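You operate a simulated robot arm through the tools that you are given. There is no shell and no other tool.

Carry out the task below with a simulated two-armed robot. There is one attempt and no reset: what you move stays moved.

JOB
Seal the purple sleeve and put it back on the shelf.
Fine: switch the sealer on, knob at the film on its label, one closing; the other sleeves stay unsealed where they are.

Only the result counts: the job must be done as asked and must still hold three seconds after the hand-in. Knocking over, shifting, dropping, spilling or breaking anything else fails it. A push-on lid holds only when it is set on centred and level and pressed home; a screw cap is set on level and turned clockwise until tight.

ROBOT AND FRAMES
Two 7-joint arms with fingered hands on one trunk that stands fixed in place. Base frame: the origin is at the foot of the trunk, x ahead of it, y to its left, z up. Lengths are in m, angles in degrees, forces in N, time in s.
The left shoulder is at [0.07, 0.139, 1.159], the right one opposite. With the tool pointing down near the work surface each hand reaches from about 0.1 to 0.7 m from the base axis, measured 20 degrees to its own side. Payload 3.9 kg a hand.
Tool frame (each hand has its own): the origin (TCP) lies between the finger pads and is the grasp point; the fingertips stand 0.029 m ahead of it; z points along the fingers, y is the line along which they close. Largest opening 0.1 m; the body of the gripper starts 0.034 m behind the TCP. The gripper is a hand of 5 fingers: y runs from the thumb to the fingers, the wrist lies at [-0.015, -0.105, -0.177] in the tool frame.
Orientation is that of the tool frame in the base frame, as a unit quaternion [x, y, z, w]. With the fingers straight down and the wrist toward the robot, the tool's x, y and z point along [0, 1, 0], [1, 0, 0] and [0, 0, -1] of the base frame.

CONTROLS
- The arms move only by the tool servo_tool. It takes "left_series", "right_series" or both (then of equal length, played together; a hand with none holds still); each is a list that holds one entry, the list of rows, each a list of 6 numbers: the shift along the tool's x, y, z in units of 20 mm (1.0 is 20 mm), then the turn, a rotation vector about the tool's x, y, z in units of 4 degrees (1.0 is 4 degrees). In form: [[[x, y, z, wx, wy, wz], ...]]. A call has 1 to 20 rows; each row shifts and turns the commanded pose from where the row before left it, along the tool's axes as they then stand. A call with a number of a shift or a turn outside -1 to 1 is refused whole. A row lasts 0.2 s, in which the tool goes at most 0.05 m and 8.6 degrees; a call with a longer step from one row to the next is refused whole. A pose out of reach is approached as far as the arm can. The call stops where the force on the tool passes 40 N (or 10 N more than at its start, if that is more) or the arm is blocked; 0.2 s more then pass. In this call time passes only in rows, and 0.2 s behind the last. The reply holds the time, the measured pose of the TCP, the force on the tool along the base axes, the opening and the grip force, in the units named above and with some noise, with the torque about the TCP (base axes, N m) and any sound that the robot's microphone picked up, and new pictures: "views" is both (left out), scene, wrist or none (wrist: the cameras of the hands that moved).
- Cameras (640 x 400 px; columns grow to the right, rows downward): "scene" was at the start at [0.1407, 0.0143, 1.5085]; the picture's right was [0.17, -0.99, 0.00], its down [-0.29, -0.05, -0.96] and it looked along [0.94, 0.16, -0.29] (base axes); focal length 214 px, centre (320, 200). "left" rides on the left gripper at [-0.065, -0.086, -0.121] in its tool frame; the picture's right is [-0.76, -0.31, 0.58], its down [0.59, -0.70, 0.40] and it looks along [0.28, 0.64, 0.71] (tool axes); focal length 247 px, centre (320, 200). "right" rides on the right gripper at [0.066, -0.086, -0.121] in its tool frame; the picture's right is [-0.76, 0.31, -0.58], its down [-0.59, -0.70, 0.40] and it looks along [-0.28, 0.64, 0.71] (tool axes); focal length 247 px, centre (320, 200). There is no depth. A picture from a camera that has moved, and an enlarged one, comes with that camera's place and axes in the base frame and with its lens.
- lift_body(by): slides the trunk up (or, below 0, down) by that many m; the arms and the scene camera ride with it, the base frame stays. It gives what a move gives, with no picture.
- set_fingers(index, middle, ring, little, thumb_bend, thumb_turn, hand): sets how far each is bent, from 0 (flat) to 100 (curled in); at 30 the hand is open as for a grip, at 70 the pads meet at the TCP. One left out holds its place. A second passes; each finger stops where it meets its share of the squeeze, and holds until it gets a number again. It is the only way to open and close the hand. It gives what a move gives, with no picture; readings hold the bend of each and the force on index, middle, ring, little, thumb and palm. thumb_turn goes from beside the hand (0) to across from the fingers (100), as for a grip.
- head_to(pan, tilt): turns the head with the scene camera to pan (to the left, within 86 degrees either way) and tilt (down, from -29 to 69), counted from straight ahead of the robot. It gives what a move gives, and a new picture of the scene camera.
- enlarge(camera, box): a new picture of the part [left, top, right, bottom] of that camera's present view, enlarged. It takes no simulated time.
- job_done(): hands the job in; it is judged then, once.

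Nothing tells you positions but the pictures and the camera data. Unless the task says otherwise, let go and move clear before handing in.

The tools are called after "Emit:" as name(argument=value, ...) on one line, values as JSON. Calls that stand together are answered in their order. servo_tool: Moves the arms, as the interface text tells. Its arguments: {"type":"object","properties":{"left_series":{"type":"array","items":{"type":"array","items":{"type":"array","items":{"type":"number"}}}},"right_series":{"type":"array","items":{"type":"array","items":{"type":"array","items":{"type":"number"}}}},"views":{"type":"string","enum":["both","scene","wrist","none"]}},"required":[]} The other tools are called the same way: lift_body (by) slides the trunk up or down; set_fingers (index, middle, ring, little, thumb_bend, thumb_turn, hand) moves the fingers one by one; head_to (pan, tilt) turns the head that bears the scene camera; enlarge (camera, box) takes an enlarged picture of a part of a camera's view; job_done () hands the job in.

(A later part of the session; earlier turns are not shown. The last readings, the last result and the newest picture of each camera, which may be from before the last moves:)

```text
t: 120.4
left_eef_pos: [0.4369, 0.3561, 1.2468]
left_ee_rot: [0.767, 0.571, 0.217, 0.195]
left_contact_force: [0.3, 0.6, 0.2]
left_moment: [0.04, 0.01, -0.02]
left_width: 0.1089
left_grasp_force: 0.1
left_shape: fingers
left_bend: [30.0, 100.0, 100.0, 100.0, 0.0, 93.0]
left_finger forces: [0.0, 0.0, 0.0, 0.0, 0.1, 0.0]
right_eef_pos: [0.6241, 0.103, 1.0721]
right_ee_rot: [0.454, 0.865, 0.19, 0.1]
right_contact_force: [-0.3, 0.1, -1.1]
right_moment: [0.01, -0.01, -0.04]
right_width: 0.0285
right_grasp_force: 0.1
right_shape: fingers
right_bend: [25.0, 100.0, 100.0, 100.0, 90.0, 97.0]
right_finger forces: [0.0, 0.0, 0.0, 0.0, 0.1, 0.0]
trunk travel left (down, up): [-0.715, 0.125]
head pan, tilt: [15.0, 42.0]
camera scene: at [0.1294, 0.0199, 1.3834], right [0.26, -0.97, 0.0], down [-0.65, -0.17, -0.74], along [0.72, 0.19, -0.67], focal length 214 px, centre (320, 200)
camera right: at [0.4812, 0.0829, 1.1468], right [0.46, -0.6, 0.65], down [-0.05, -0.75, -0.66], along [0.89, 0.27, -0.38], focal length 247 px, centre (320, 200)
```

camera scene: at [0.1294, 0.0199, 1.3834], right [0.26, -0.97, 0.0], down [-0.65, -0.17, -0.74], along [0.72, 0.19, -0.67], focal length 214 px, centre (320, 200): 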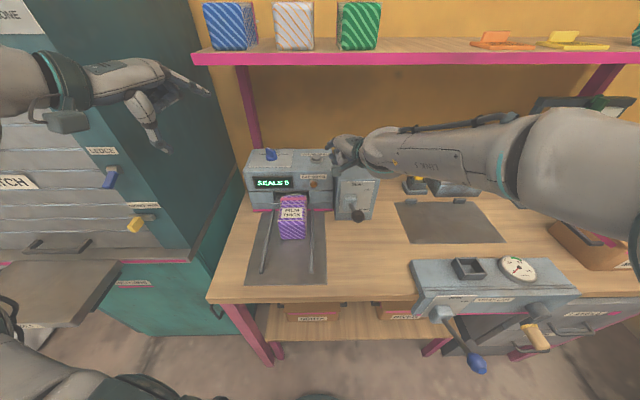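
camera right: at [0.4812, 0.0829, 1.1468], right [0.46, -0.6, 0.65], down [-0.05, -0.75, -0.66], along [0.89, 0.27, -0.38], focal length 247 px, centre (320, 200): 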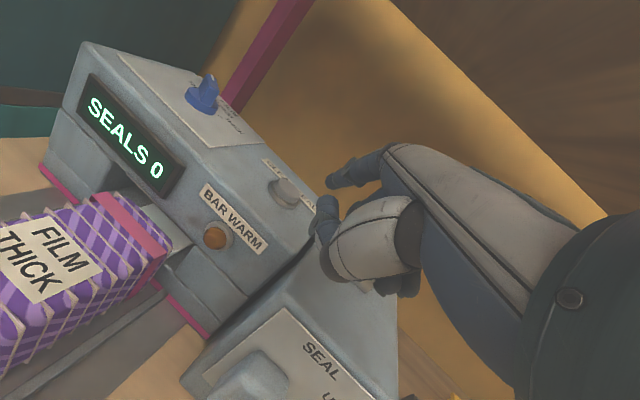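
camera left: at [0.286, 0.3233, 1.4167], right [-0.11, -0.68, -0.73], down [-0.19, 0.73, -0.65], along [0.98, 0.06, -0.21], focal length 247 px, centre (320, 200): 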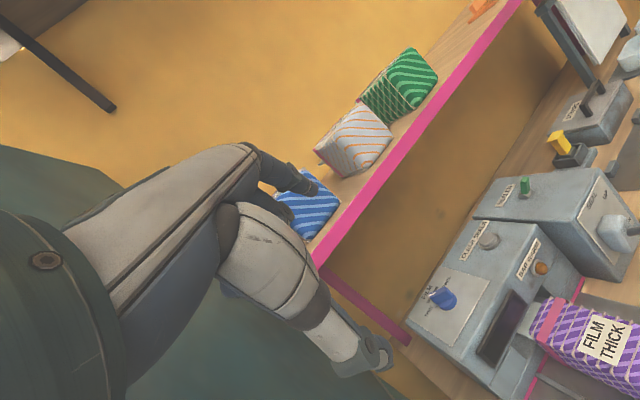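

It's tracking perfectly now. I'll continue to just right of the knob.

Emit:
servo_tool(right_series=[[[0.757, 0.55, 0.257, 0, 0, 0], [0.757, 0.55, 0.257, 0, 0, 0], [0.757, 0.55, 0.257, 0, 0, 0], [0.757, 0.55, 0.257, 0, 0, 0], [0.757, 0.55, 0.257, 0, 0, 0], [0.757, 0.55, 0.257, 0, 0, 0], [0.757, 0.55, 0.257, 0, 0, 0], [0, 0, 0, 0, 0, 0]]])

Emit:
enlarge(camera="scene", box=[235, 130, 335, 195])

Emit:
enlarge(camera="right", box=[200, 60, 400, 260])

Emit:
enlarge(camera="left", box=[360, 150, 520, 270])

```text
t: 122.4
left_eef_pos: [0.4368, 0.3561, 1.2476]
left_ee_rot: [0.768, 0.571, 0.216, 0.196]
left_contact_force: [0.2, -0.2, 0.5]
left_moment: [-0.01, -0.01, -0.03]
left_width: 0.1085
left_grasp_force: 0.0
left_shape: fingers
left_bend: [30.0, 100.0, 100.0, 100.0, 0.0, 93.0]
left_finger forces: [0.0, 0.1, 0.0, 0.0, 0.1, 0.0]
right_eef_pos: [0.6606, 0.1998, 1.1149]
right_ee_rot: [0.484, 0.841, 0.226, 0.089]
right_contact_force: [0.3, 0.2, 1.0]
right_moment: [0.01, 0.01, -0.01]
right_width: 0.0285
right_grasp_force: 0.1
right_shape: fingers
right_bend: [25.0, 100.0, 100.0, 100.0, 90.0, 97.0]
right_finger forces: [0.0, 0.1, 0.0, 0.0, 0.0, 0.1]
trunk travel left (down, up): [-0.715, 0.125]
head pan, tilt: [15.0, 42.0]
stopped in row 8 (right hand): the arm was blocked; the commanded pose is now the measured one
camera scene: at [0.1297, 0.0202, 1.3833], right [0.26, -0.97, 0.0], down [-0.65, -0.17, -0.74], along [0.72, 0.19, -0.67], focal length 214 px, centre (320, 200)
camera right: at [0.5173, 0.1834, 1.1858], right [0.42, -0.68, 0.6], down [-0.09, -0.69, -0.72], along [0.9, 0.24, -0.35], focal length 247 px, centre (320, 200)
```

scene: 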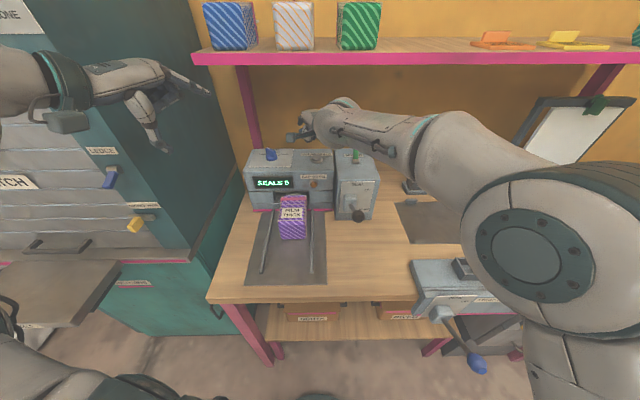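
right: 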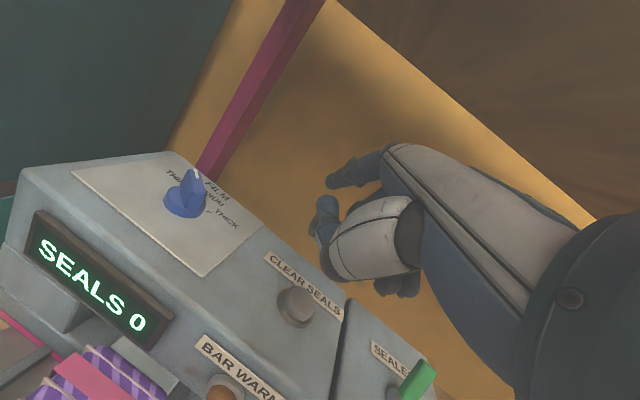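

```text
6.15 times, centred on (285, 162) of scene
camera zoom: at [0.1297, 0.0202, 1.3833], right [0.26, -0.97, 0.0], down [-0.65, -0.17, -0.74], along [0.72, 0.19, -0.67], focal length 1320 px, centre (535, 431)
```

zoom: 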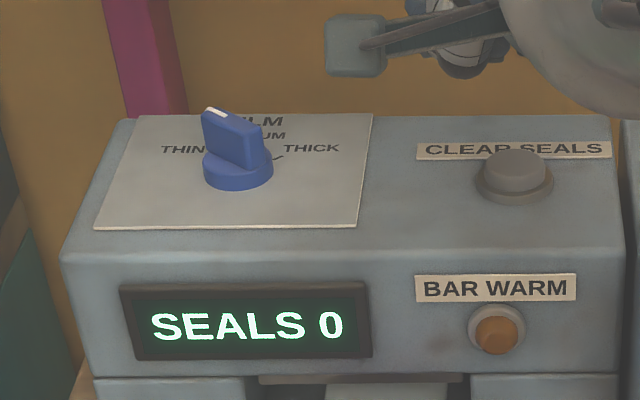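

```text
2.00 times, centred on (300, 160) of right
camera zoom: at [0.5173, 0.1834, 1.1858], right [0.42, -0.68, 0.6], down [-0.09, -0.69, -0.72], along [0.9, 0.24, -0.35], focal length 494 px, centre (360, 280)
```

zoom: 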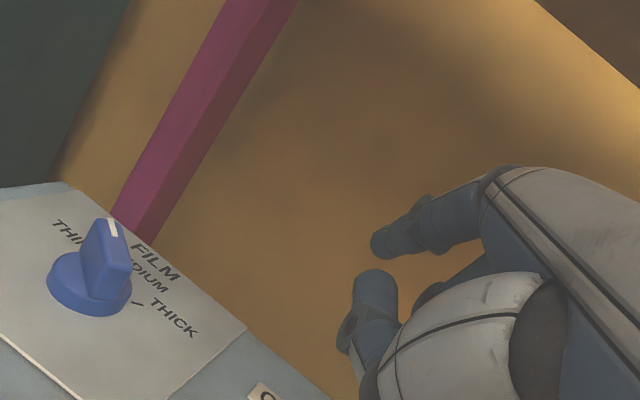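

```text
3.33 times, centred on (440, 210) of left
camera zoom: at [0.2857, 0.3227, 1.2939], right [-0.11, -0.67, -0.73], down [-0.19, 0.74, -0.65], along [0.98, 0.06, -0.21], focal length 823 px, centre (-80, 167)
```

zoom: 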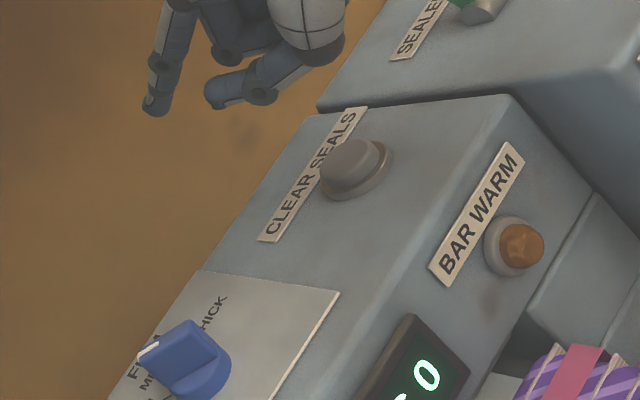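

The arm seems to snap to another elbow posture when the hand heading lags the forearm. I'll step back to the good pose and turn the hand further left (to about 65°) before moving left.

Emit:
servo_tool(right_series=[[[-0.83, -0.894, -0.54, 0, 0, 0], [-0.83, -0.894, -0.54, 0, 0, 0], [-0.83, -0.894, -0.54, 0, 0, 0], [-0.83, -0.894, -0.54, 0, 0, 0], [0, 0, 0, 0.079, 0.528, -1], [0, 0, 0, 0.079, 0.528, -1], [0, 0, 0, 0.079, 0.528, -1], [0, 0, 0, 0.079, 0.528, -1], [0, 0, 0, 0.079, 0.528, -1], [0, 0, 0, 0.079, 0.528, -1], [0, 0, 0, 0.079, 0.528, -1], [0, 0, 0, 0.079, 0.528, -1], [0, 0, 0, 0, 0, 0]]])

```text
t: 125.2
left_eef_pos: [0.4368, 0.3561, 1.2482]
left_ee_rot: [0.766, 0.572, 0.217, 0.195]
left_contact_force: [-0.3, 0.5, -0.8]
left_moment: [-0.04, -0.02, -0.01]
left_width: 0.1086
left_grasp_force: 0.2
left_shape: fingers
left_bend: [30.0, 100.0, 100.0, 100.0, 0.0, 93.0]
left_finger forces: [0.1, 0.1, 0.0, 0.0, 0.0, 0.0]
right_eef_pos: [0.6229, 0.104, 1.1122]
right_ee_rot: [0.196, 0.951, 0.24, 0.014]
right_contact_force: [0.1, -0.6, 0.4]
right_moment: [0.03, 0.02, -0.02]
right_width: 0.0281
right_grasp_force: 0.1
right_shape: fingers
right_bend: [25.0, 100.0, 100.0, 100.0, 90.0, 97.0]
right_finger forces: [0.0, 0.0, 0.0, 0.0, 0.0, 0.0]
trunk travel left (down, up): [-0.715, 0.125]
head pan, tilt: [15.0, 42.0]
camera scene: at [0.1291, 0.0205, 1.3834], right [0.26, -0.97, 0.0], down [-0.65, -0.17, -0.74], along [0.72, 0.19, -0.67], focal length 214 px, centre (320, 200)
camera right: at [0.5169, 0.0033, 1.1859], right [0.74, -0.3, 0.6], down [0.33, -0.61, -0.72], along [0.58, 0.73, -0.35], focal length 247 px, centre (320, 200)
```

scene: 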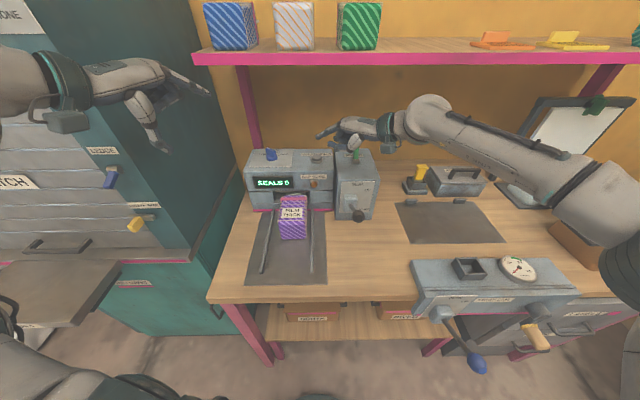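
right: 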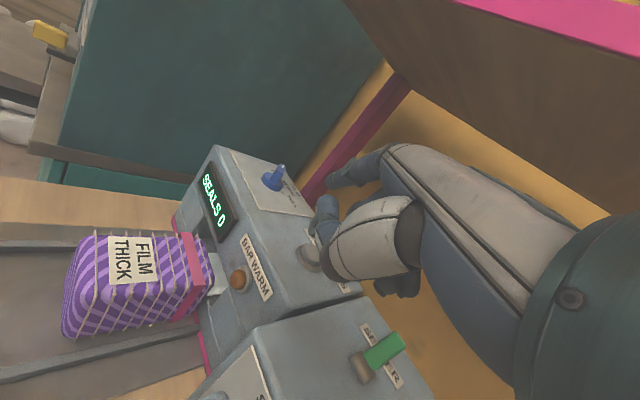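

Now the posture is good, with the elbow out to the right. I'll move to just right of the knob, staying above.

Emit:
servo_tool(right_series=[[[0, 0.72, 0.838, 0, 0, 0], [0, 0.72, 0.838, 0, 0, 0], [0, 0.72, 0.838, 0, 0, 0], [0, 0.72, 0.838, 0, 0, 0], [0, 0.72, 0.838, 0, 0, 0], [0, 0, 0, 0, 0, 0]]])

Emit:
enlarge(camera="scene", box=[235, 130, 335, 195])

Emit:
enlarge(camera="left", box=[360, 150, 520, 270])

```text
t: 126.6
left_eef_pos: [0.4363, 0.3557, 1.2476]
left_ee_rot: [0.767, 0.571, 0.217, 0.196]
left_contact_force: [0.4, 0.6, 0.5]
left_moment: [0.03, 0.01, 0.0]
left_width: 0.1088
left_grasp_force: 0.0
left_shape: fingers
left_bend: [30.0, 100.0, 100.0, 100.0, 0.0, 93.0]
left_finger forces: [0.0, 0.1, 0.0, 0.0, 0.1, 0.1]
right_eef_pos: [0.6591, 0.1973, 1.0716]
right_ee_rot: [0.197, 0.951, 0.24, 0.014]
right_contact_force: [0.3, 0.0, 0.4]
right_moment: [0.04, -0.02, 0.04]
right_width: 0.0281
right_grasp_force: 0.1
right_shape: fingers
right_bend: [25.0, 100.0, 100.0, 100.0, 90.0, 97.0]
right_finger forces: [0.0, 0.1, 0.0, 0.1, 0.1, 0.0]
trunk travel left (down, up): [-0.715, 0.125]
head pan, tilt: [15.0, 42.0]
camera scene: at [0.1291, 0.0198, 1.3834], right [0.26, -0.97, 0.0], down [-0.65, -0.17, -0.74], along [0.72, 0.19, -0.67], focal length 214 px, centre (320, 200)
camera right: at [0.553, 0.0987, 1.1448], right [0.74, -0.3, 0.6], down [0.33, -0.61, -0.72], along [0.58, 0.73, -0.35], focal length 247 px, centre (320, 200)
```

scene: 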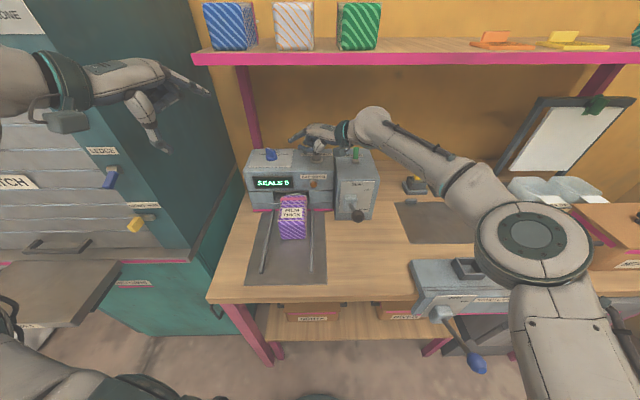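
right: 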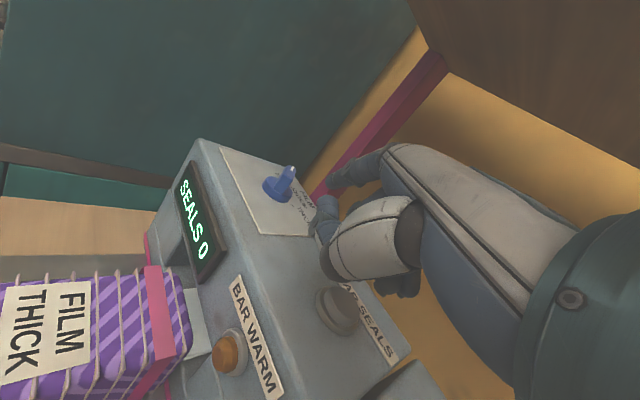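

```text
6.15 times, centred on (285, 162) of scene
camera zoom: at [0.1291, 0.0198, 1.3834], right [0.26, -0.97, 0.0], down [-0.65, -0.17, -0.74], along [0.72, 0.19, -0.67], focal length 1320 px, centre (535, 431)
```

zoom: 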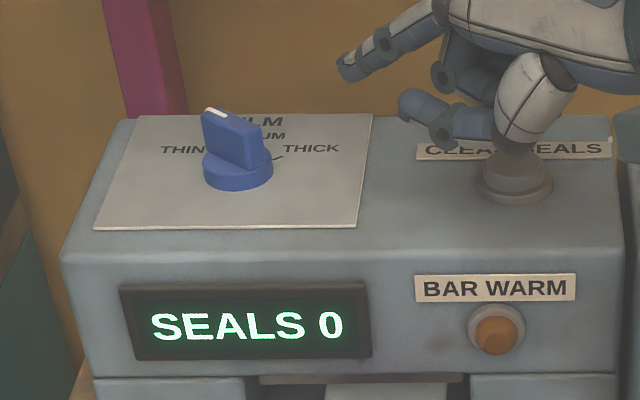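

```text
3.33 times, centred on (440, 210) of left
camera zoom: at [0.2853, 0.3224, 1.2941], right [-0.11, -0.67, -0.73], down [-0.19, 0.74, -0.65], along [0.98, 0.06, -0.21], focal length 823 px, centre (-80, 167)
```

zoom: 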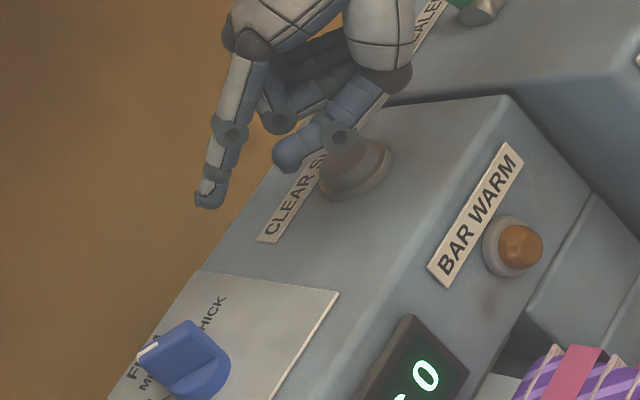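

The thumb knuckle would come down near the CLEAR SEALS button if I lowered the hand like this. I'll bend the index more so its tip reaches lower relative to the rest of the hand.

Emit:
set_fingers(hand="right", index=45)

Emit:
enlarge(camera="scene", box=[235, 130, 335, 195])

Emit:
enlarge(camera="left", box=[360, 150, 520, 270])

```text
t: 127.6
left_eef_pos: [0.4379, 0.355, 1.2463]
left_ee_rot: [0.767, 0.571, 0.217, 0.195]
left_contact_force: [-0.9, -0.4, 0.1]
left_moment: [-0.02, -0.01, 0.02]
left_width: 0.1089
left_grasp_force: 0.2
left_shape: fingers
left_bend: [30.0, 100.0, 100.0, 100.0, 0.0, 93.0]
left_finger forces: [0.1, 0.0, 0.0, 0.0, 0.0, 0.0]
right_eef_pos: [0.6583, 0.1989, 1.0712]
right_ee_rot: [0.197, 0.951, 0.24, 0.013]
right_contact_force: [0.0, -0.1, 0.1]
right_moment: [0.0, -0.01, 0.0]
right_width: 0.0136
right_grasp_force: 0.0
right_shape: fingers
right_bend: [44.0, 100.0, 100.0, 100.0, 90.0, 97.0]
right_finger forces: [0.0, 0.1, 0.0, 0.1, 0.0, 0.0]
trunk travel left (down, up): [-0.715, 0.125]
head pan, tilt: [15.0, 42.0]
```

```text
6.15 times, centred on (285, 162) of scene
camera zoom: at [0.1293, 0.0204, 1.3834], right [0.26, -0.97, 0.0], down [-0.65, -0.17, -0.74], along [0.72, 0.19, -0.67], focal length 1320 px, centre (535, 431)
```

zoom: 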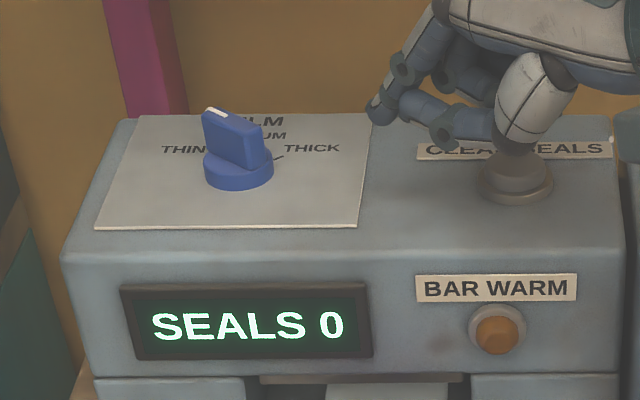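

```text
3.33 times, centred on (440, 210) of left
camera zoom: at [0.2855, 0.323, 1.2939], right [-0.11, -0.68, -0.73], down [-0.19, 0.74, -0.65], along [0.98, 0.06, -0.21], focal length 823 px, centre (-80, 167)
```

zoom: 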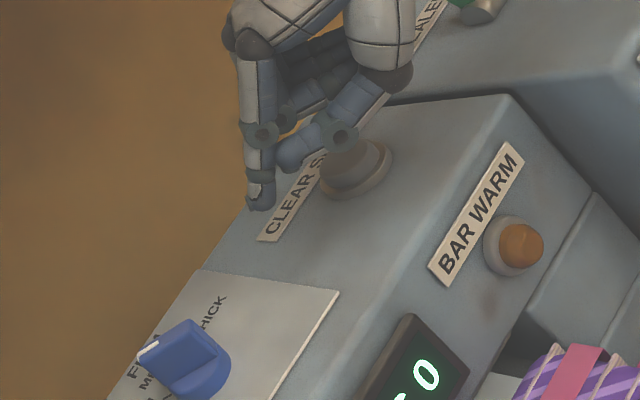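

The fingertip now hangs lowest. I'll move over to the start point just right of the fin and lower to fin height.

Emit:
servo_tool(right_series=[[[-0.085, 0.95, 0.49, 0, 0, 0], [-0.085, 0.95, 0.49, 0, 0, 0], [-0.056, -0.381, 0.731, 0, 0, 0], [-0.056, -0.381, 0.731, 0, 0, 0], [0, 0, 0, 0, 0, 0]]], views="none")

Emit:
enlarge(camera="scene", box=[235, 130, 335, 195])

Emit:
enlarge(camera="left", box=[360, 170, 520, 290])

Emit:
enlarge(camera="right", box=[220, 100, 420, 250])

```text
t: 128.8
left_eef_pos: [0.4365, 0.3556, 1.2468]
left_ee_rot: [0.767, 0.571, 0.218, 0.195]
left_contact_force: [-0.6, -0.5, 0.8]
left_moment: [0.02, -0.03, 0.0]
left_width: 0.1086
left_grasp_force: 0.0
left_shape: fingers
left_bend: [30.0, 100.0, 100.0, 100.0, 0.0, 93.0]
left_finger forces: [0.0, 0.1, 0.0, 0.0, 0.0, 0.1]
right_eef_pos: [0.6737, 0.2281, 1.0394]
right_ee_rot: [0.197, 0.95, 0.241, 0.014]
right_contact_force: [0.1, 0.1, -0.2]
right_moment: [0.02, -0.01, 0.0]
right_width: 0.0136
right_grasp_force: 0.2
right_shape: fingers
right_bend: [44.0, 100.0, 100.0, 100.0, 90.0, 97.0]
right_finger forces: [0.0, 0.0, 0.1, 0.1, 0.0, 0.1]
right hand out of reach, approached as far as the arm can: row 2
trunk travel left (down, up): [-0.715, 0.125]
head pan, tilt: [15.0, 42.0]
```

```text
6.15 times, centred on (285, 162) of scene
camera zoom: at [0.129, 0.02, 1.3834], right [0.26, -0.97, 0.0], down [-0.65, -0.17, -0.74], along [0.72, 0.19, -0.67], focal length 1320 px, centre (535, 431)
```

zoom: 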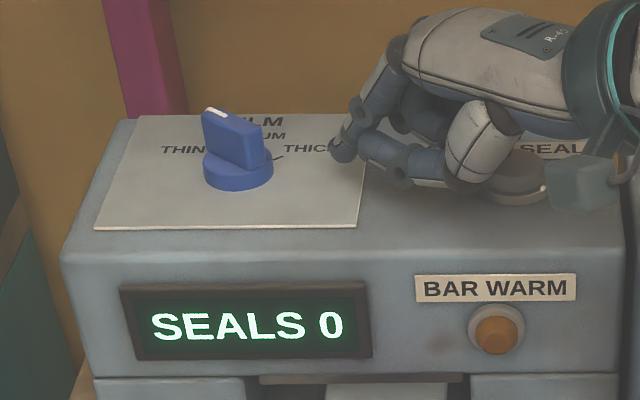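

```text
3.33 times, centred on (440, 230) of left
camera zoom: at [0.2852, 0.3225, 1.2941], right [-0.11, -0.67, -0.73], down [-0.19, 0.74, -0.65], along [0.98, 0.06, -0.21], focal length 823 px, centre (-80, 100)
```

zoom: 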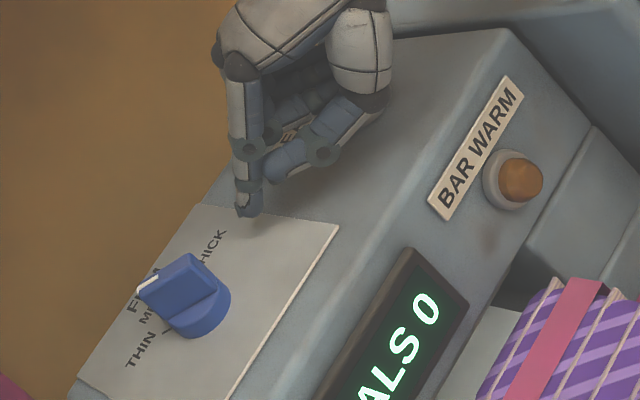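

```text
2.67 times, centred on (320, 175) of right
camera zoom: at [0.5672, 0.1276, 1.1118], right [0.74, -0.3, 0.6], down [0.33, -0.61, -0.72], along [0.58, 0.73, -0.35], focal length 659 px, centre (320, 267)
```

zoom: 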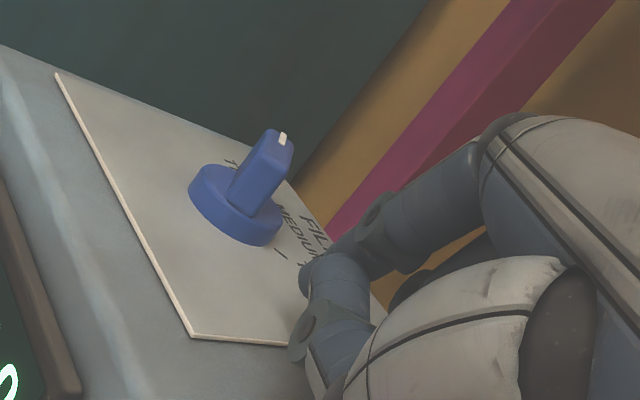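

The fingertip is at fin height to the knob's right. I'll move left into contact and start sweeping the fin's tail around.

Emit:
servo_tool(right_series=[[[0.575, 0.59, 0.15, 0, 0, 0], [0.575, 0.59, 0.15, 0, 0, 0], [0.435, -0.095, -0.02, 0, 0, 0], [0, 0, 0, 0, 0, 0]]], views="none")

Emit:
enlarge(camera="scene", box=[235, 130, 335, 195])

Emit:
enlarge(camera="left", box=[360, 170, 520, 290])

Emit:
enlarge(camera="right", box=[220, 100, 420, 250])

```text
t: 129.8
left_eef_pos: [0.4368, 0.3564, 1.2472]
left_ee_rot: [0.767, 0.571, 0.216, 0.196]
left_contact_force: [0.2, 0.1, -0.1]
left_moment: [-0.02, 0.0, -0.02]
left_width: 0.1088
left_grasp_force: 0.0
left_shape: fingers
left_bend: [30.0, 100.0, 100.0, 100.0, 0.0, 93.0]
left_finger forces: [0.1, 0.1, 0.0, 0.0, 0.0, 0.0]
right_eef_pos: [0.6514, 0.2612, 1.0445]
right_ee_rot: [0.196, 0.951, 0.24, 0.014]
right_contact_force: [0.2, -0.4, -0.5]
right_moment: [-0.01, 0.01, 0.0]
right_width: 0.0136
right_grasp_force: 0.1
right_shape: fingers
right_bend: [44.0, 100.0, 100.0, 100.0, 90.0, 97.0]
right_finger forces: [0.0, 0.0, 0.0, 0.1, 0.0, 0.1]
trunk travel left (down, up): [-0.715, 0.125]
head pan, tilt: [15.0, 42.0]
```

```text
6.15 times, centred on (285, 162) of scene
camera zoom: at [0.1295, 0.0211, 1.3833], right [0.26, -0.97, 0.0], down [-0.65, -0.17, -0.74], along [0.72, 0.19, -0.67], focal length 1320 px, centre (535, 431)
```

zoom: 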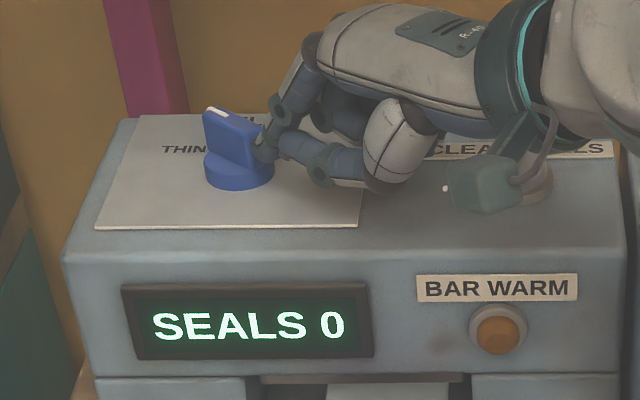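

```text
3.33 times, centred on (440, 230) of left
camera zoom: at [0.2856, 0.3236, 1.2937], right [-0.11, -0.68, -0.73], down [-0.19, 0.73, -0.65], along [0.98, 0.06, -0.21], focal length 823 px, centre (-80, 100)
```

zoom: 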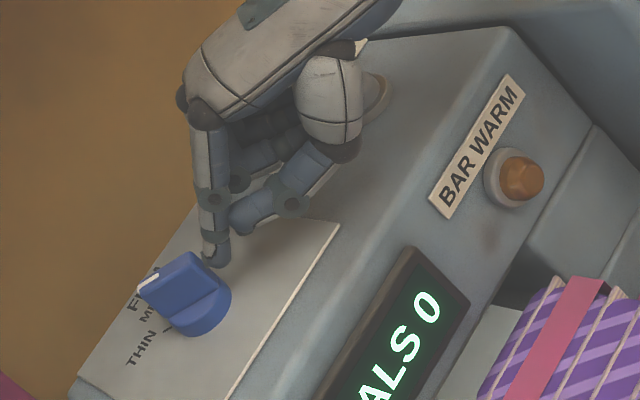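

```text
2.67 times, centred on (320, 175) of right
camera zoom: at [0.5465, 0.1608, 1.1187], right [0.74, -0.3, 0.6], down [0.33, -0.61, -0.72], along [0.58, 0.73, -0.35], focal length 659 px, centre (320, 267)
```

zoom: 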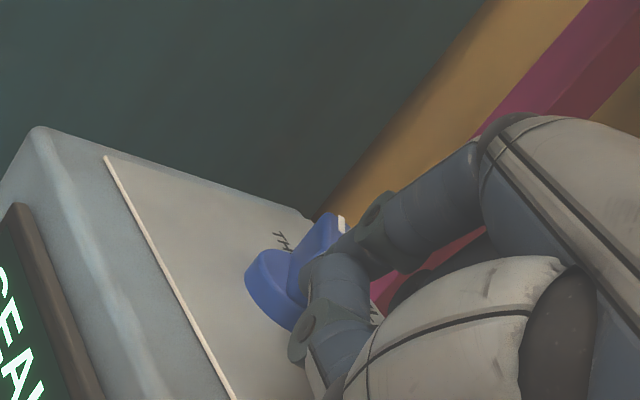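

The finger is right beside the fin's tail. I'll sweep it around back and left.

Emit:
servo_tool(right_series=[[[0.375, -0.02, 0.02, 0, 0, 0], [0.39, 0.135, 0.105, 0, 0, 0], [0, 0, 0, 0, 0, 0]]], views="none")

Emit:
enlarge(camera="scene", box=[235, 130, 335, 195])

Emit:
enlarge(camera="left", box=[360, 170, 520, 290])

```text
t: 130.6
left_eef_pos: [0.4375, 0.356, 1.2479]
left_ee_rot: [0.767, 0.571, 0.216, 0.196]
left_contact_force: [-0.1, -0.7, -0.2]
left_moment: [0.0, -0.01, 0.0]
left_width: 0.1086
left_grasp_force: 0.1
left_shape: fingers
left_bend: [30.0, 100.0, 100.0, 100.0, 0.0, 93.0]
left_finger forces: [0.0, 0.1, 0.0, 0.0, 0.1, 0.0]
right_eef_pos: [0.6396, 0.2695, 1.046]
right_ee_rot: [0.196, 0.951, 0.24, 0.014]
right_contact_force: [0.1, 0.2, -0.5]
right_moment: [0.03, 0.0, -0.01]
right_width: 0.0139
right_grasp_force: 0.0
right_shape: fingers
right_bend: [44.0, 100.0, 100.0, 100.0, 90.0, 97.0]
right_finger forces: [0.1, 0.1, 0.0, 0.0, 0.0, 0.0]
trunk travel left (down, up): [-0.715, 0.125]
head pan, tilt: [15.0, 42.0]
```

```text
6.15 times, centred on (285, 162) of scene
camera zoom: at [0.1294, 0.0203, 1.3834], right [0.26, -0.97, 0.0], down [-0.65, -0.17, -0.74], along [0.72, 0.19, -0.67], focal length 1320 px, centre (535, 431)
```

zoom: 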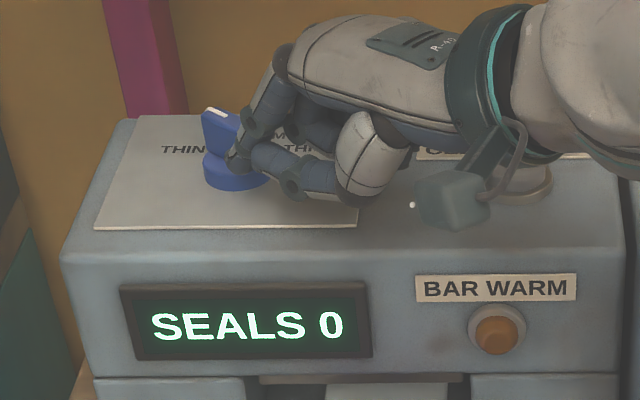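

```text
3.33 times, centred on (440, 230) of left
camera zoom: at [0.2856, 0.3228, 1.2939], right [-0.11, -0.68, -0.73], down [-0.19, 0.74, -0.65], along [0.98, 0.06, -0.21], focal length 823 px, centre (-80, 100)
```

zoom: 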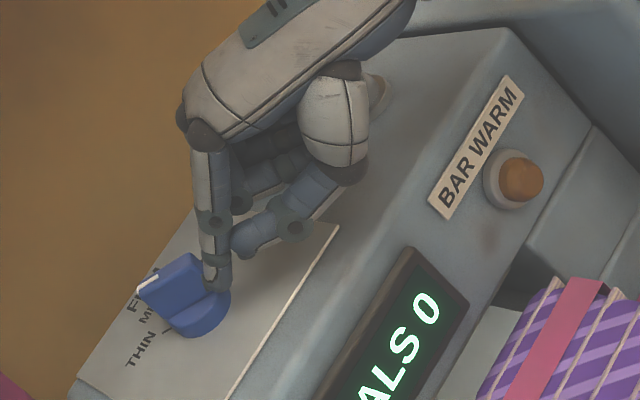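

The finger slipped behind the tail without touching. I'll go back right, forward slightly, and push left again along a line closer to the knob.

Emit:
servo_tool(right_series=[[[-0.48, -0.525, -0.31, 0, 0, 0], [-0.48, -0.525, -0.31, 0, 0, 0], [-0.48, 0.35, 0.145, 0, 0, 0], [0.32, 0.275, 0.168, 0, 0, 0], [0.32, 0.275, 0.168, 0, 0, 0], [0, 0, 0, 0, 0, 0]]], views="none")

Emit:
enlarge(camera="scene", box=[235, 130, 335, 195])

Emit:
enlarge(camera="left", box=[380, 200, 480, 280])

```text
t: 132.0
left_eef_pos: [0.4375, 0.3558, 1.2497]
left_ee_rot: [0.767, 0.571, 0.217, 0.195]
left_contact_force: [-0.6, -0.1, 0.2]
left_moment: [0.02, -0.02, 0.0]
left_width: 0.1087
left_grasp_force: 0.0
left_shape: fingers
left_bend: [30.0, 100.0, 100.0, 100.0, 0.0, 93.0]
left_finger forces: [0.0, 0.0, 0.0, 0.0, 0.1, 0.0]
right_eef_pos: [0.6546, 0.2586, 1.0438]
right_ee_rot: [0.198, 0.95, 0.24, 0.015]
right_contact_force: [-0.4, -0.6, -0.2]
right_moment: [0.02, 0.01, 0.03]
right_width: 0.0135
right_grasp_force: 0.1
right_shape: fingers
right_bend: [44.0, 100.0, 100.0, 100.0, 90.0, 97.0]
right_finger forces: [0.1, 0.1, 0.0, 0.1, 0.0, 0.0]
trunk travel left (down, up): [-0.715, 0.125]
head pan, tilt: [15.0, 42.0]
```

```text
6.15 times, centred on (285, 162) of scene
camera zoom: at [0.1295, 0.0203, 1.3834], right [0.26, -0.97, 0.0], down [-0.65, -0.17, -0.74], along [0.72, 0.19, -0.67], focal length 1320 px, centre (535, 431)
```

zoom: 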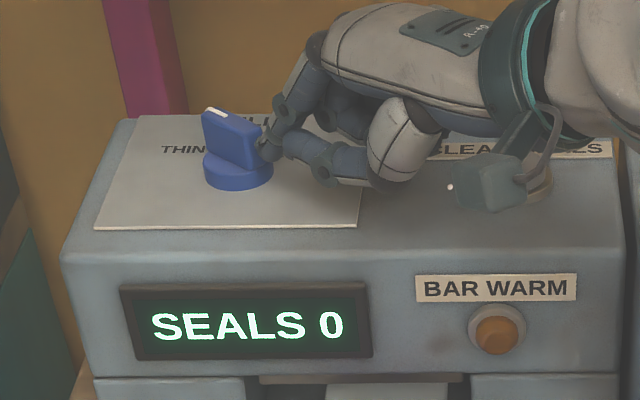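

```text
5.00 times, centred on (430, 240) of left
camera zoom: at [0.2856, 0.3229, 1.2939], right [-0.11, -0.68, -0.73], down [-0.19, 0.74, -0.65], along [0.98, 0.06, -0.21], focal length 1235 px, centre (-230, 0)
```

zoom: 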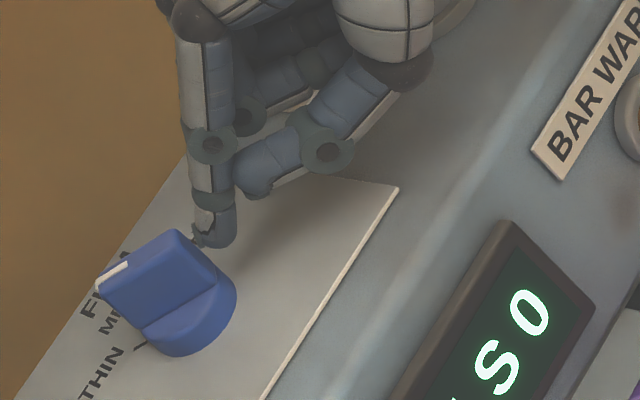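

Emit:
servo_tool(right_series=[[[0.425, 0.255, 0.165, 0, 0, 0], [0.425, 0.255, 0.165, 0, 0, 0], [0, 0, 0, 0, 0, 0]]], views="none")

Emit:
enlarge(camera="scene", box=[250, 135, 310, 175])

Emit:
enlarge(camera="left", box=[380, 200, 480, 280])

```text
t: 132.8
left_eef_pos: [0.4366, 0.3556, 1.2469]
left_ee_rot: [0.767, 0.571, 0.217, 0.196]
left_contact_force: [-0.8, 0.0, 0.3]
left_moment: [0.03, 0.01, 0.03]
left_width: 0.109
left_grasp_force: 0.0
left_shape: fingers
left_bend: [30.0, 100.0, 100.0, 100.0, 0.0, 93.0]
left_finger forces: [0.1, 0.0, 0.0, 0.0, 0.1, 0.0]
right_eef_pos: [0.6423, 0.2768, 1.0454]
right_ee_rot: [0.196, 0.95, 0.241, 0.013]
right_contact_force: [-0.1, 0.1, 0.7]
right_moment: [-0.02, -0.02, 0.01]
right_width: 0.0136
right_grasp_force: 0.2
right_shape: fingers
right_bend: [45.0, 100.0, 100.0, 100.0, 90.0, 97.0]
right_finger forces: [0.4, 0.1, 0.1, 0.0, 0.0, 0.1]
trunk travel left (down, up): [-0.715, 0.125]
head pan, tilt: [15.0, 42.0]
```

```text
10.00 times, centred on (280, 155) of scene
camera zoom: at [0.1293, 0.0202, 1.3834], right [0.26, -0.97, 0.0], down [-0.65, -0.17, -0.74], along [0.72, 0.19, -0.67], focal length 2145 px, centre (720, 650)
```

zoom: 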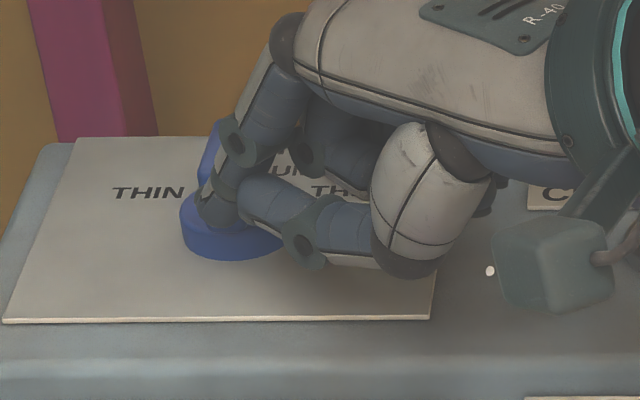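

```text
5.00 times, centred on (430, 240) of left
camera zoom: at [0.2854, 0.3228, 1.294], right [-0.11, -0.68, -0.73], down [-0.19, 0.74, -0.65], along [0.98, 0.06, -0.21], focal length 1235 px, centre (-230, 0)
```

zoom: 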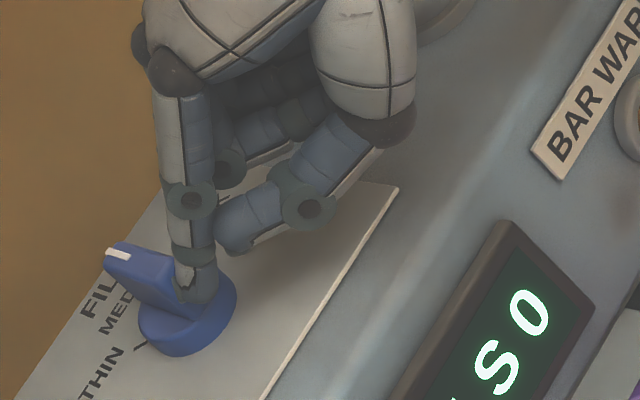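

It's turning: the pointer is now near MEDIUM. I'll keep pushing left in small steps.

Emit:
servo_tool(right_series=[[[0.245, 0.27, 0.16, 0, 0, 0], [0, 0, 0, 0, 0, 0]]], views="none")

Emit:
enlarge(camera="left", box=[380, 200, 480, 280])

Emit:
enlarge(camera="right", box=[220, 100, 420, 250])

```text
t: 133.4
left_eef_pos: [0.4381, 0.3544, 1.2481]
left_ee_rot: [0.767, 0.571, 0.217, 0.196]
left_contact_force: [-0.5, -0.7, -0.2]
left_moment: [-0.02, 0.03, 0.02]
left_width: 0.1088
left_grasp_force: 0.1
left_shape: fingers
left_bend: [30.0, 100.0, 100.0, 100.0, 0.0, 93.0]
left_finger forces: [0.0, 0.1, 0.1, 0.1, 0.0, 0.0]
right_eef_pos: [0.6405, 0.2836, 1.0468]
right_ee_rot: [0.196, 0.95, 0.241, 0.014]
right_contact_force: [-0.6, 0.8, 0.1]
right_moment: [0.0, 0.02, 0.01]
right_width: 0.0135
right_grasp_force: 0.0
right_shape: fingers
right_bend: [44.0, 100.0, 100.0, 100.0, 90.0, 97.0]
right_finger forces: [0.0, 0.1, 0.1, 0.0, 0.0, 0.0]
trunk travel left (down, up): [-0.715, 0.125]
head pan, tilt: [15.0, 42.0]
```

```text
5.00 times, centred on (430, 240) of left
camera zoom: at [0.2856, 0.3225, 1.294], right [-0.11, -0.68, -0.73], down [-0.19, 0.74, -0.65], along [0.98, 0.06, -0.21], focal length 1235 px, centre (-230, 0)
```

zoom: 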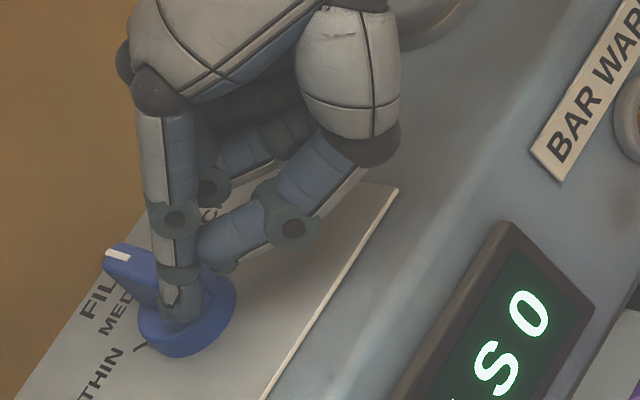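

```text
2.67 times, centred on (320, 175) of right
camera zoom: at [0.5347, 0.185, 1.1185], right [0.74, -0.3, 0.6], down [0.33, -0.61, -0.72], along [0.58, 0.73, -0.35], focal length 659 px, centre (320, 267)
```

zoom: 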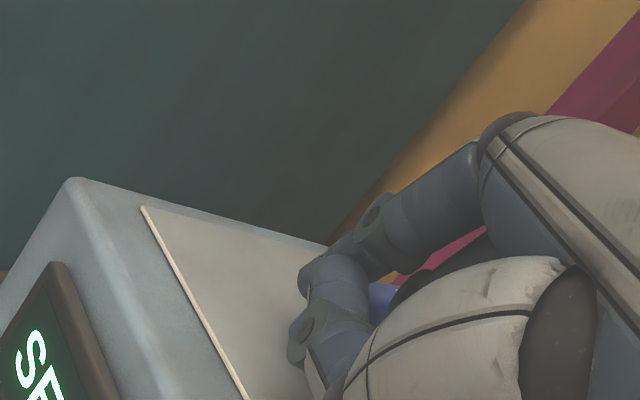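

Emit:
enlarge(camera="scene", box=[250, 135, 310, 175])

```text
10.00 times, centred on (280, 155) of scene
camera zoom: at [0.1294, 0.0199, 1.3834], right [0.26, -0.97, 0.0], down [-0.65, -0.17, -0.74], along [0.72, 0.19, -0.67], focal length 2145 px, centre (720, 650)
```

zoom: 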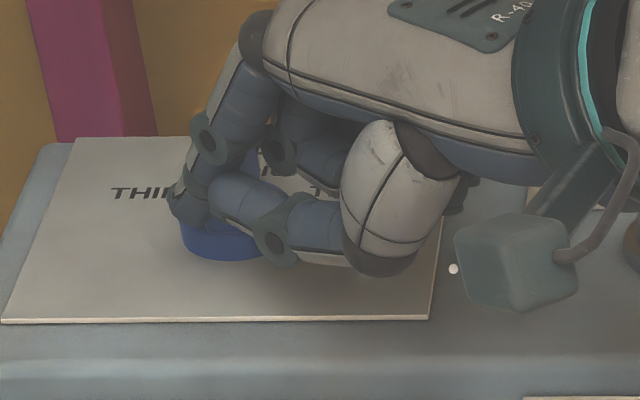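

The finger slid past the tail's end at MEDIUM. I'll loop back around to its right side and push closer to the knob's centre.

Emit:
servo_tool(right_series=[[[0.465, -0.345, -0.145, 0, 0, 0], [-0.653, -0.71, -0.42, 0, 0, 0], [-0.653, -0.71, -0.42, 0, 0, 0], [-0.86, 0.63, 0.265, 0, 0, 0], [0.605, 0.655, 0.385, 0, 0, 0], [0, 0, 0, 0, 0, 0]]], views="none")

Emit:
enlarge(camera="scene", box=[250, 135, 310, 175])

Emit:
enlarge(camera="left", box=[380, 200, 480, 280])

```text
t: 134.8
left_eef_pos: [0.4379, 0.3555, 1.2478]
left_ee_rot: [0.768, 0.571, 0.216, 0.196]
left_contact_force: [-0.1, -0.1, 0.3]
left_moment: [0.02, 0.01, 0.01]
left_width: 0.1088
left_grasp_force: 0.1
left_shape: fingers
left_bend: [30.0, 100.0, 100.0, 100.0, 0.0, 93.0]
left_finger forces: [0.0, 0.0, 0.0, 0.0, 0.1, 0.0]
right_eef_pos: [0.6556, 0.2666, 1.0464]
right_ee_rot: [0.196, 0.951, 0.24, 0.014]
right_contact_force: [-0.1, 0.2, -0.5]
right_moment: [0.02, 0.0, 0.01]
right_width: 0.0135
right_grasp_force: 0.0
right_shape: fingers
right_bend: [44.0, 100.0, 100.0, 100.0, 90.0, 97.0]
right_finger forces: [0.0, 0.0, 0.0, 0.0, 0.0, 0.1]
trunk travel left (down, up): [-0.715, 0.125]
head pan, tilt: [15.0, 42.0]
```

```text
10.00 times, centred on (280, 155) of scene
camera zoom: at [0.1297, 0.02, 1.3833], right [0.26, -0.97, 0.0], down [-0.65, -0.17, -0.74], along [0.72, 0.19, -0.67], focal length 2145 px, centre (720, 650)
```

zoom: 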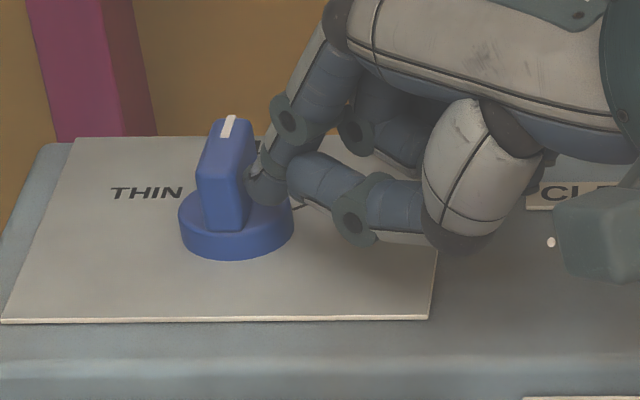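

```text
5.00 times, centred on (430, 240) of left
camera zoom: at [0.2858, 0.3225, 1.294], right [-0.11, -0.68, -0.73], down [-0.19, 0.74, -0.65], along [0.98, 0.06, -0.21], focal length 1235 px, centre (-230, 0)
```

zoom: 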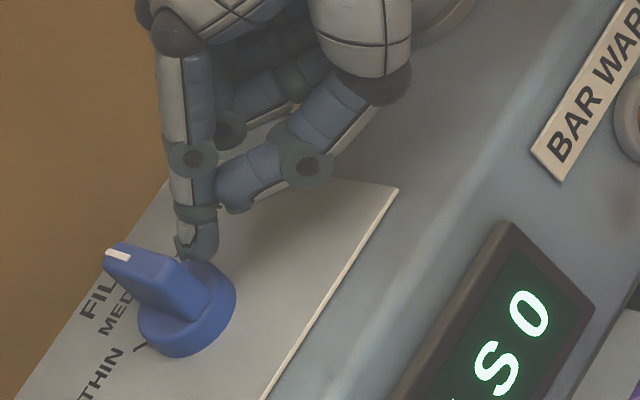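

The finger is now directly right of the tail edge, with the pointer at MEDIUM. I'll push left.

Emit:
servo_tool(right_series=[[[0.41, 0.13, 0.1, 0, 0, 0], [0.2, 0.2, 0.12, 0, 0, 0], [0, 0, 0, 0, 0, 0]]], views="none")

Emit:
enlarge(camera="scene", box=[250, 135, 310, 175])

Emit:
enlarge(camera="left", box=[380, 200, 480, 280])

```text
t: 135.6
left_eef_pos: [0.4371, 0.3555, 1.2481]
left_ee_rot: [0.767, 0.571, 0.217, 0.195]
left_contact_force: [0.0, -0.1, 0.4]
left_moment: [0.01, 0.02, -0.03]
left_width: 0.1087
left_grasp_force: 0.0
left_shape: fingers
left_bend: [30.0, 100.0, 100.0, 100.0, 0.0, 93.0]
left_finger forces: [0.1, 0.0, 0.0, 0.1, 0.0, 0.0]
right_eef_pos: [0.6476, 0.2777, 1.0452]
right_ee_rot: [0.196, 0.951, 0.24, 0.014]
right_contact_force: [-0.2, 0.2, -0.1]
right_moment: [0.04, 0.02, 0.0]
right_width: 0.0134
right_grasp_force: 0.2
right_shape: fingers
right_bend: [44.0, 100.0, 100.0, 100.0, 90.0, 97.0]
right_finger forces: [0.0, 0.0, 0.1, 0.1, 0.0, 0.0]
trunk travel left (down, up): [-0.715, 0.125]
head pan, tilt: [15.0, 42.0]
```

```text
10.00 times, centred on (280, 155) of scene
camera zoom: at [0.1293, 0.0202, 1.3834], right [0.26, -0.97, 0.0], down [-0.65, -0.17, -0.74], along [0.72, 0.19, -0.67], focal length 2145 px, centre (720, 650)
```

zoom: 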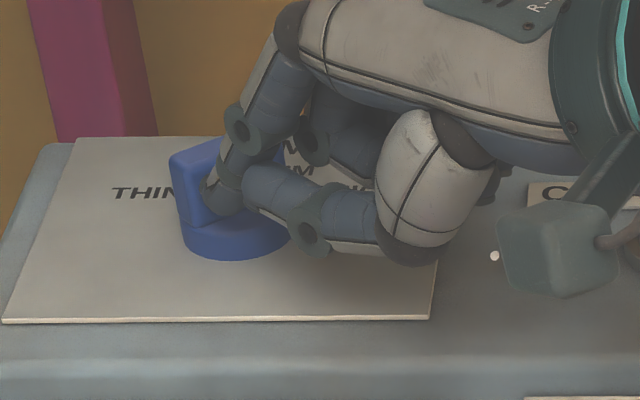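

```text
5.00 times, centred on (430, 240) of left
camera zoom: at [0.2855, 0.3227, 1.294], right [-0.11, -0.68, -0.73], down [-0.19, 0.74, -0.65], along [0.98, 0.06, -0.21], focal length 1235 px, centre (-230, 0)
```

zoom: 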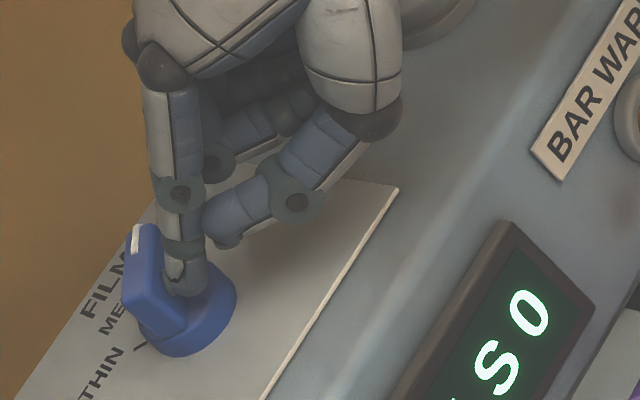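

The fin has swung well past MEDIUM. I'll pull the finger away to the right and up to read the pointer.

Emit:
servo_tool(right_series=[[[-0.653, -0.71, -0.42, 0, 0, 0], [-0.653, -0.71, -0.42, 0, 0, 0], [0.06, 0.46, -0.88, 0, 0, 0], [0.06, 0.46, -0.88, 0, 0, 0], [-0.5, -0.6, -0.35, 0, 0, 0], [-0.5, -0.6, -0.35, 0, 0, 0], [0, 0, 0, 0, 0, 0]]], views="none")

Emit:
enlarge(camera="scene", box=[250, 135, 310, 175])

Emit:
enlarge(camera="left", box=[380, 200, 480, 280])

Emit:
enlarge(camera="scene", box=[295, 165, 340, 200])

```text
t: 137.2
left_eef_pos: [0.436, 0.3556, 1.2478]
left_ee_rot: [0.767, 0.572, 0.216, 0.196]
left_contact_force: [0.2, 0.2, 1.3]
left_moment: [-0.02, -0.03, 0.01]
left_width: 0.1087
left_grasp_force: 0.0
left_shape: fingers
left_bend: [30.0, 100.0, 100.0, 100.0, 0.0, 93.0]
left_finger forces: [0.0, 0.1, 0.1, 0.1, 0.0, 0.0]
right_eef_pos: [0.6685, 0.2046, 1.0845]
right_ee_rot: [0.196, 0.951, 0.239, 0.013]
right_contact_force: [-0.9, -0.1, 0.4]
right_moment: [-0.01, 0.0, 0.0]
right_width: 0.0137
right_grasp_force: 0.2
right_shape: fingers
right_bend: [44.0, 100.0, 100.0, 100.0, 90.0, 97.0]
right_finger forces: [0.0, 0.0, 0.0, 0.1, 0.0, 0.0]
trunk travel left (down, up): [-0.715, 0.125]
head pan, tilt: [15.0, 42.0]
```

```text
10.00 times, centred on (280, 155) of scene
camera zoom: at [0.1294, 0.021, 1.3834], right [0.26, -0.97, 0.0], down [-0.65, -0.17, -0.74], along [0.72, 0.19, -0.67], focal length 2145 px, centre (720, 650)
```

zoom: 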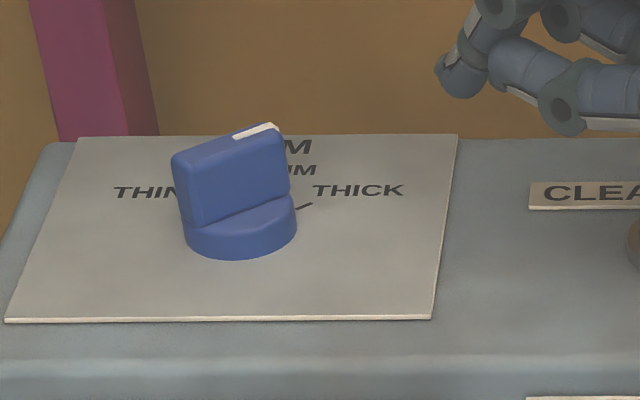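

```text
5.00 times, centred on (430, 240) of left
camera zoom: at [0.2855, 0.3236, 1.2937], right [-0.11, -0.68, -0.73], down [-0.19, 0.73, -0.65], along [0.98, 0.06, -0.21], focal length 1235 px, centre (-230, 0)
```

zoom: 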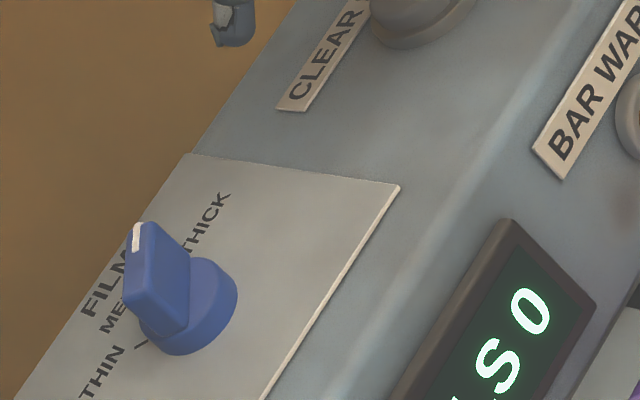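

```text
11.43 times, centred on (318, 182) of scene
camera zoom: at [0.1294, 0.021, 1.3834], right [0.26, -0.97, 0.0], down [-0.65, -0.17, -0.74], along [0.72, 0.19, -0.67], focal length 2451 px, centre (349, 400)
```

zoom: 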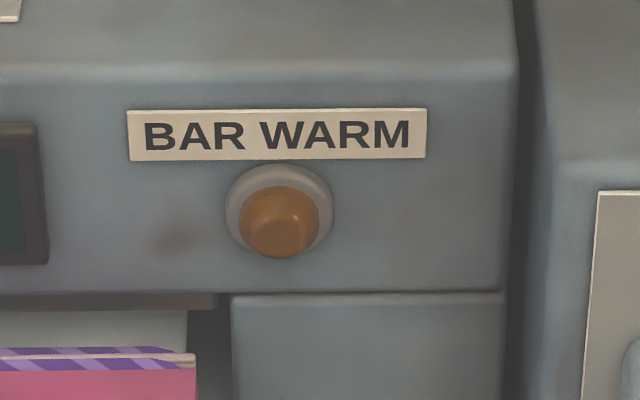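

Emit:
enlarge(camera="scene", box=[262, 142, 292, 164])

Emit:
enlarge(camera="left", box=[393, 235, 438, 275])

```text
16.00 times, centred on (277, 153) of scene
camera zoom: at [0.1294, 0.021, 1.3834], right [0.26, -0.97, 0.0], down [-0.65, -0.17, -0.74], along [0.72, 0.19, -0.67], focal length 3432 px, centre (1008, 952)
```

zoom: 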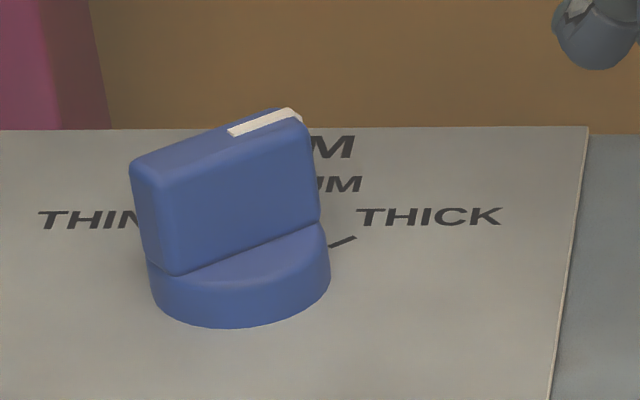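

```text
10.00 times, centred on (416, 255) of left
camera zoom: at [0.2855, 0.3236, 1.2937], right [-0.11, -0.68, -0.73], down [-0.19, 0.73, -0.65], along [0.98, 0.06, -0.21], focal length 2470 px, centre (-635, -350)
```

zoom: 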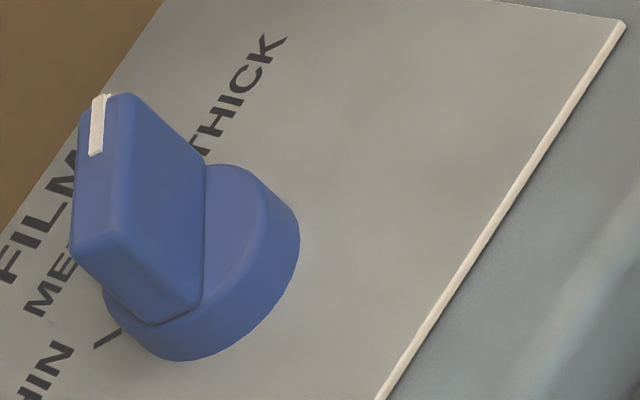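

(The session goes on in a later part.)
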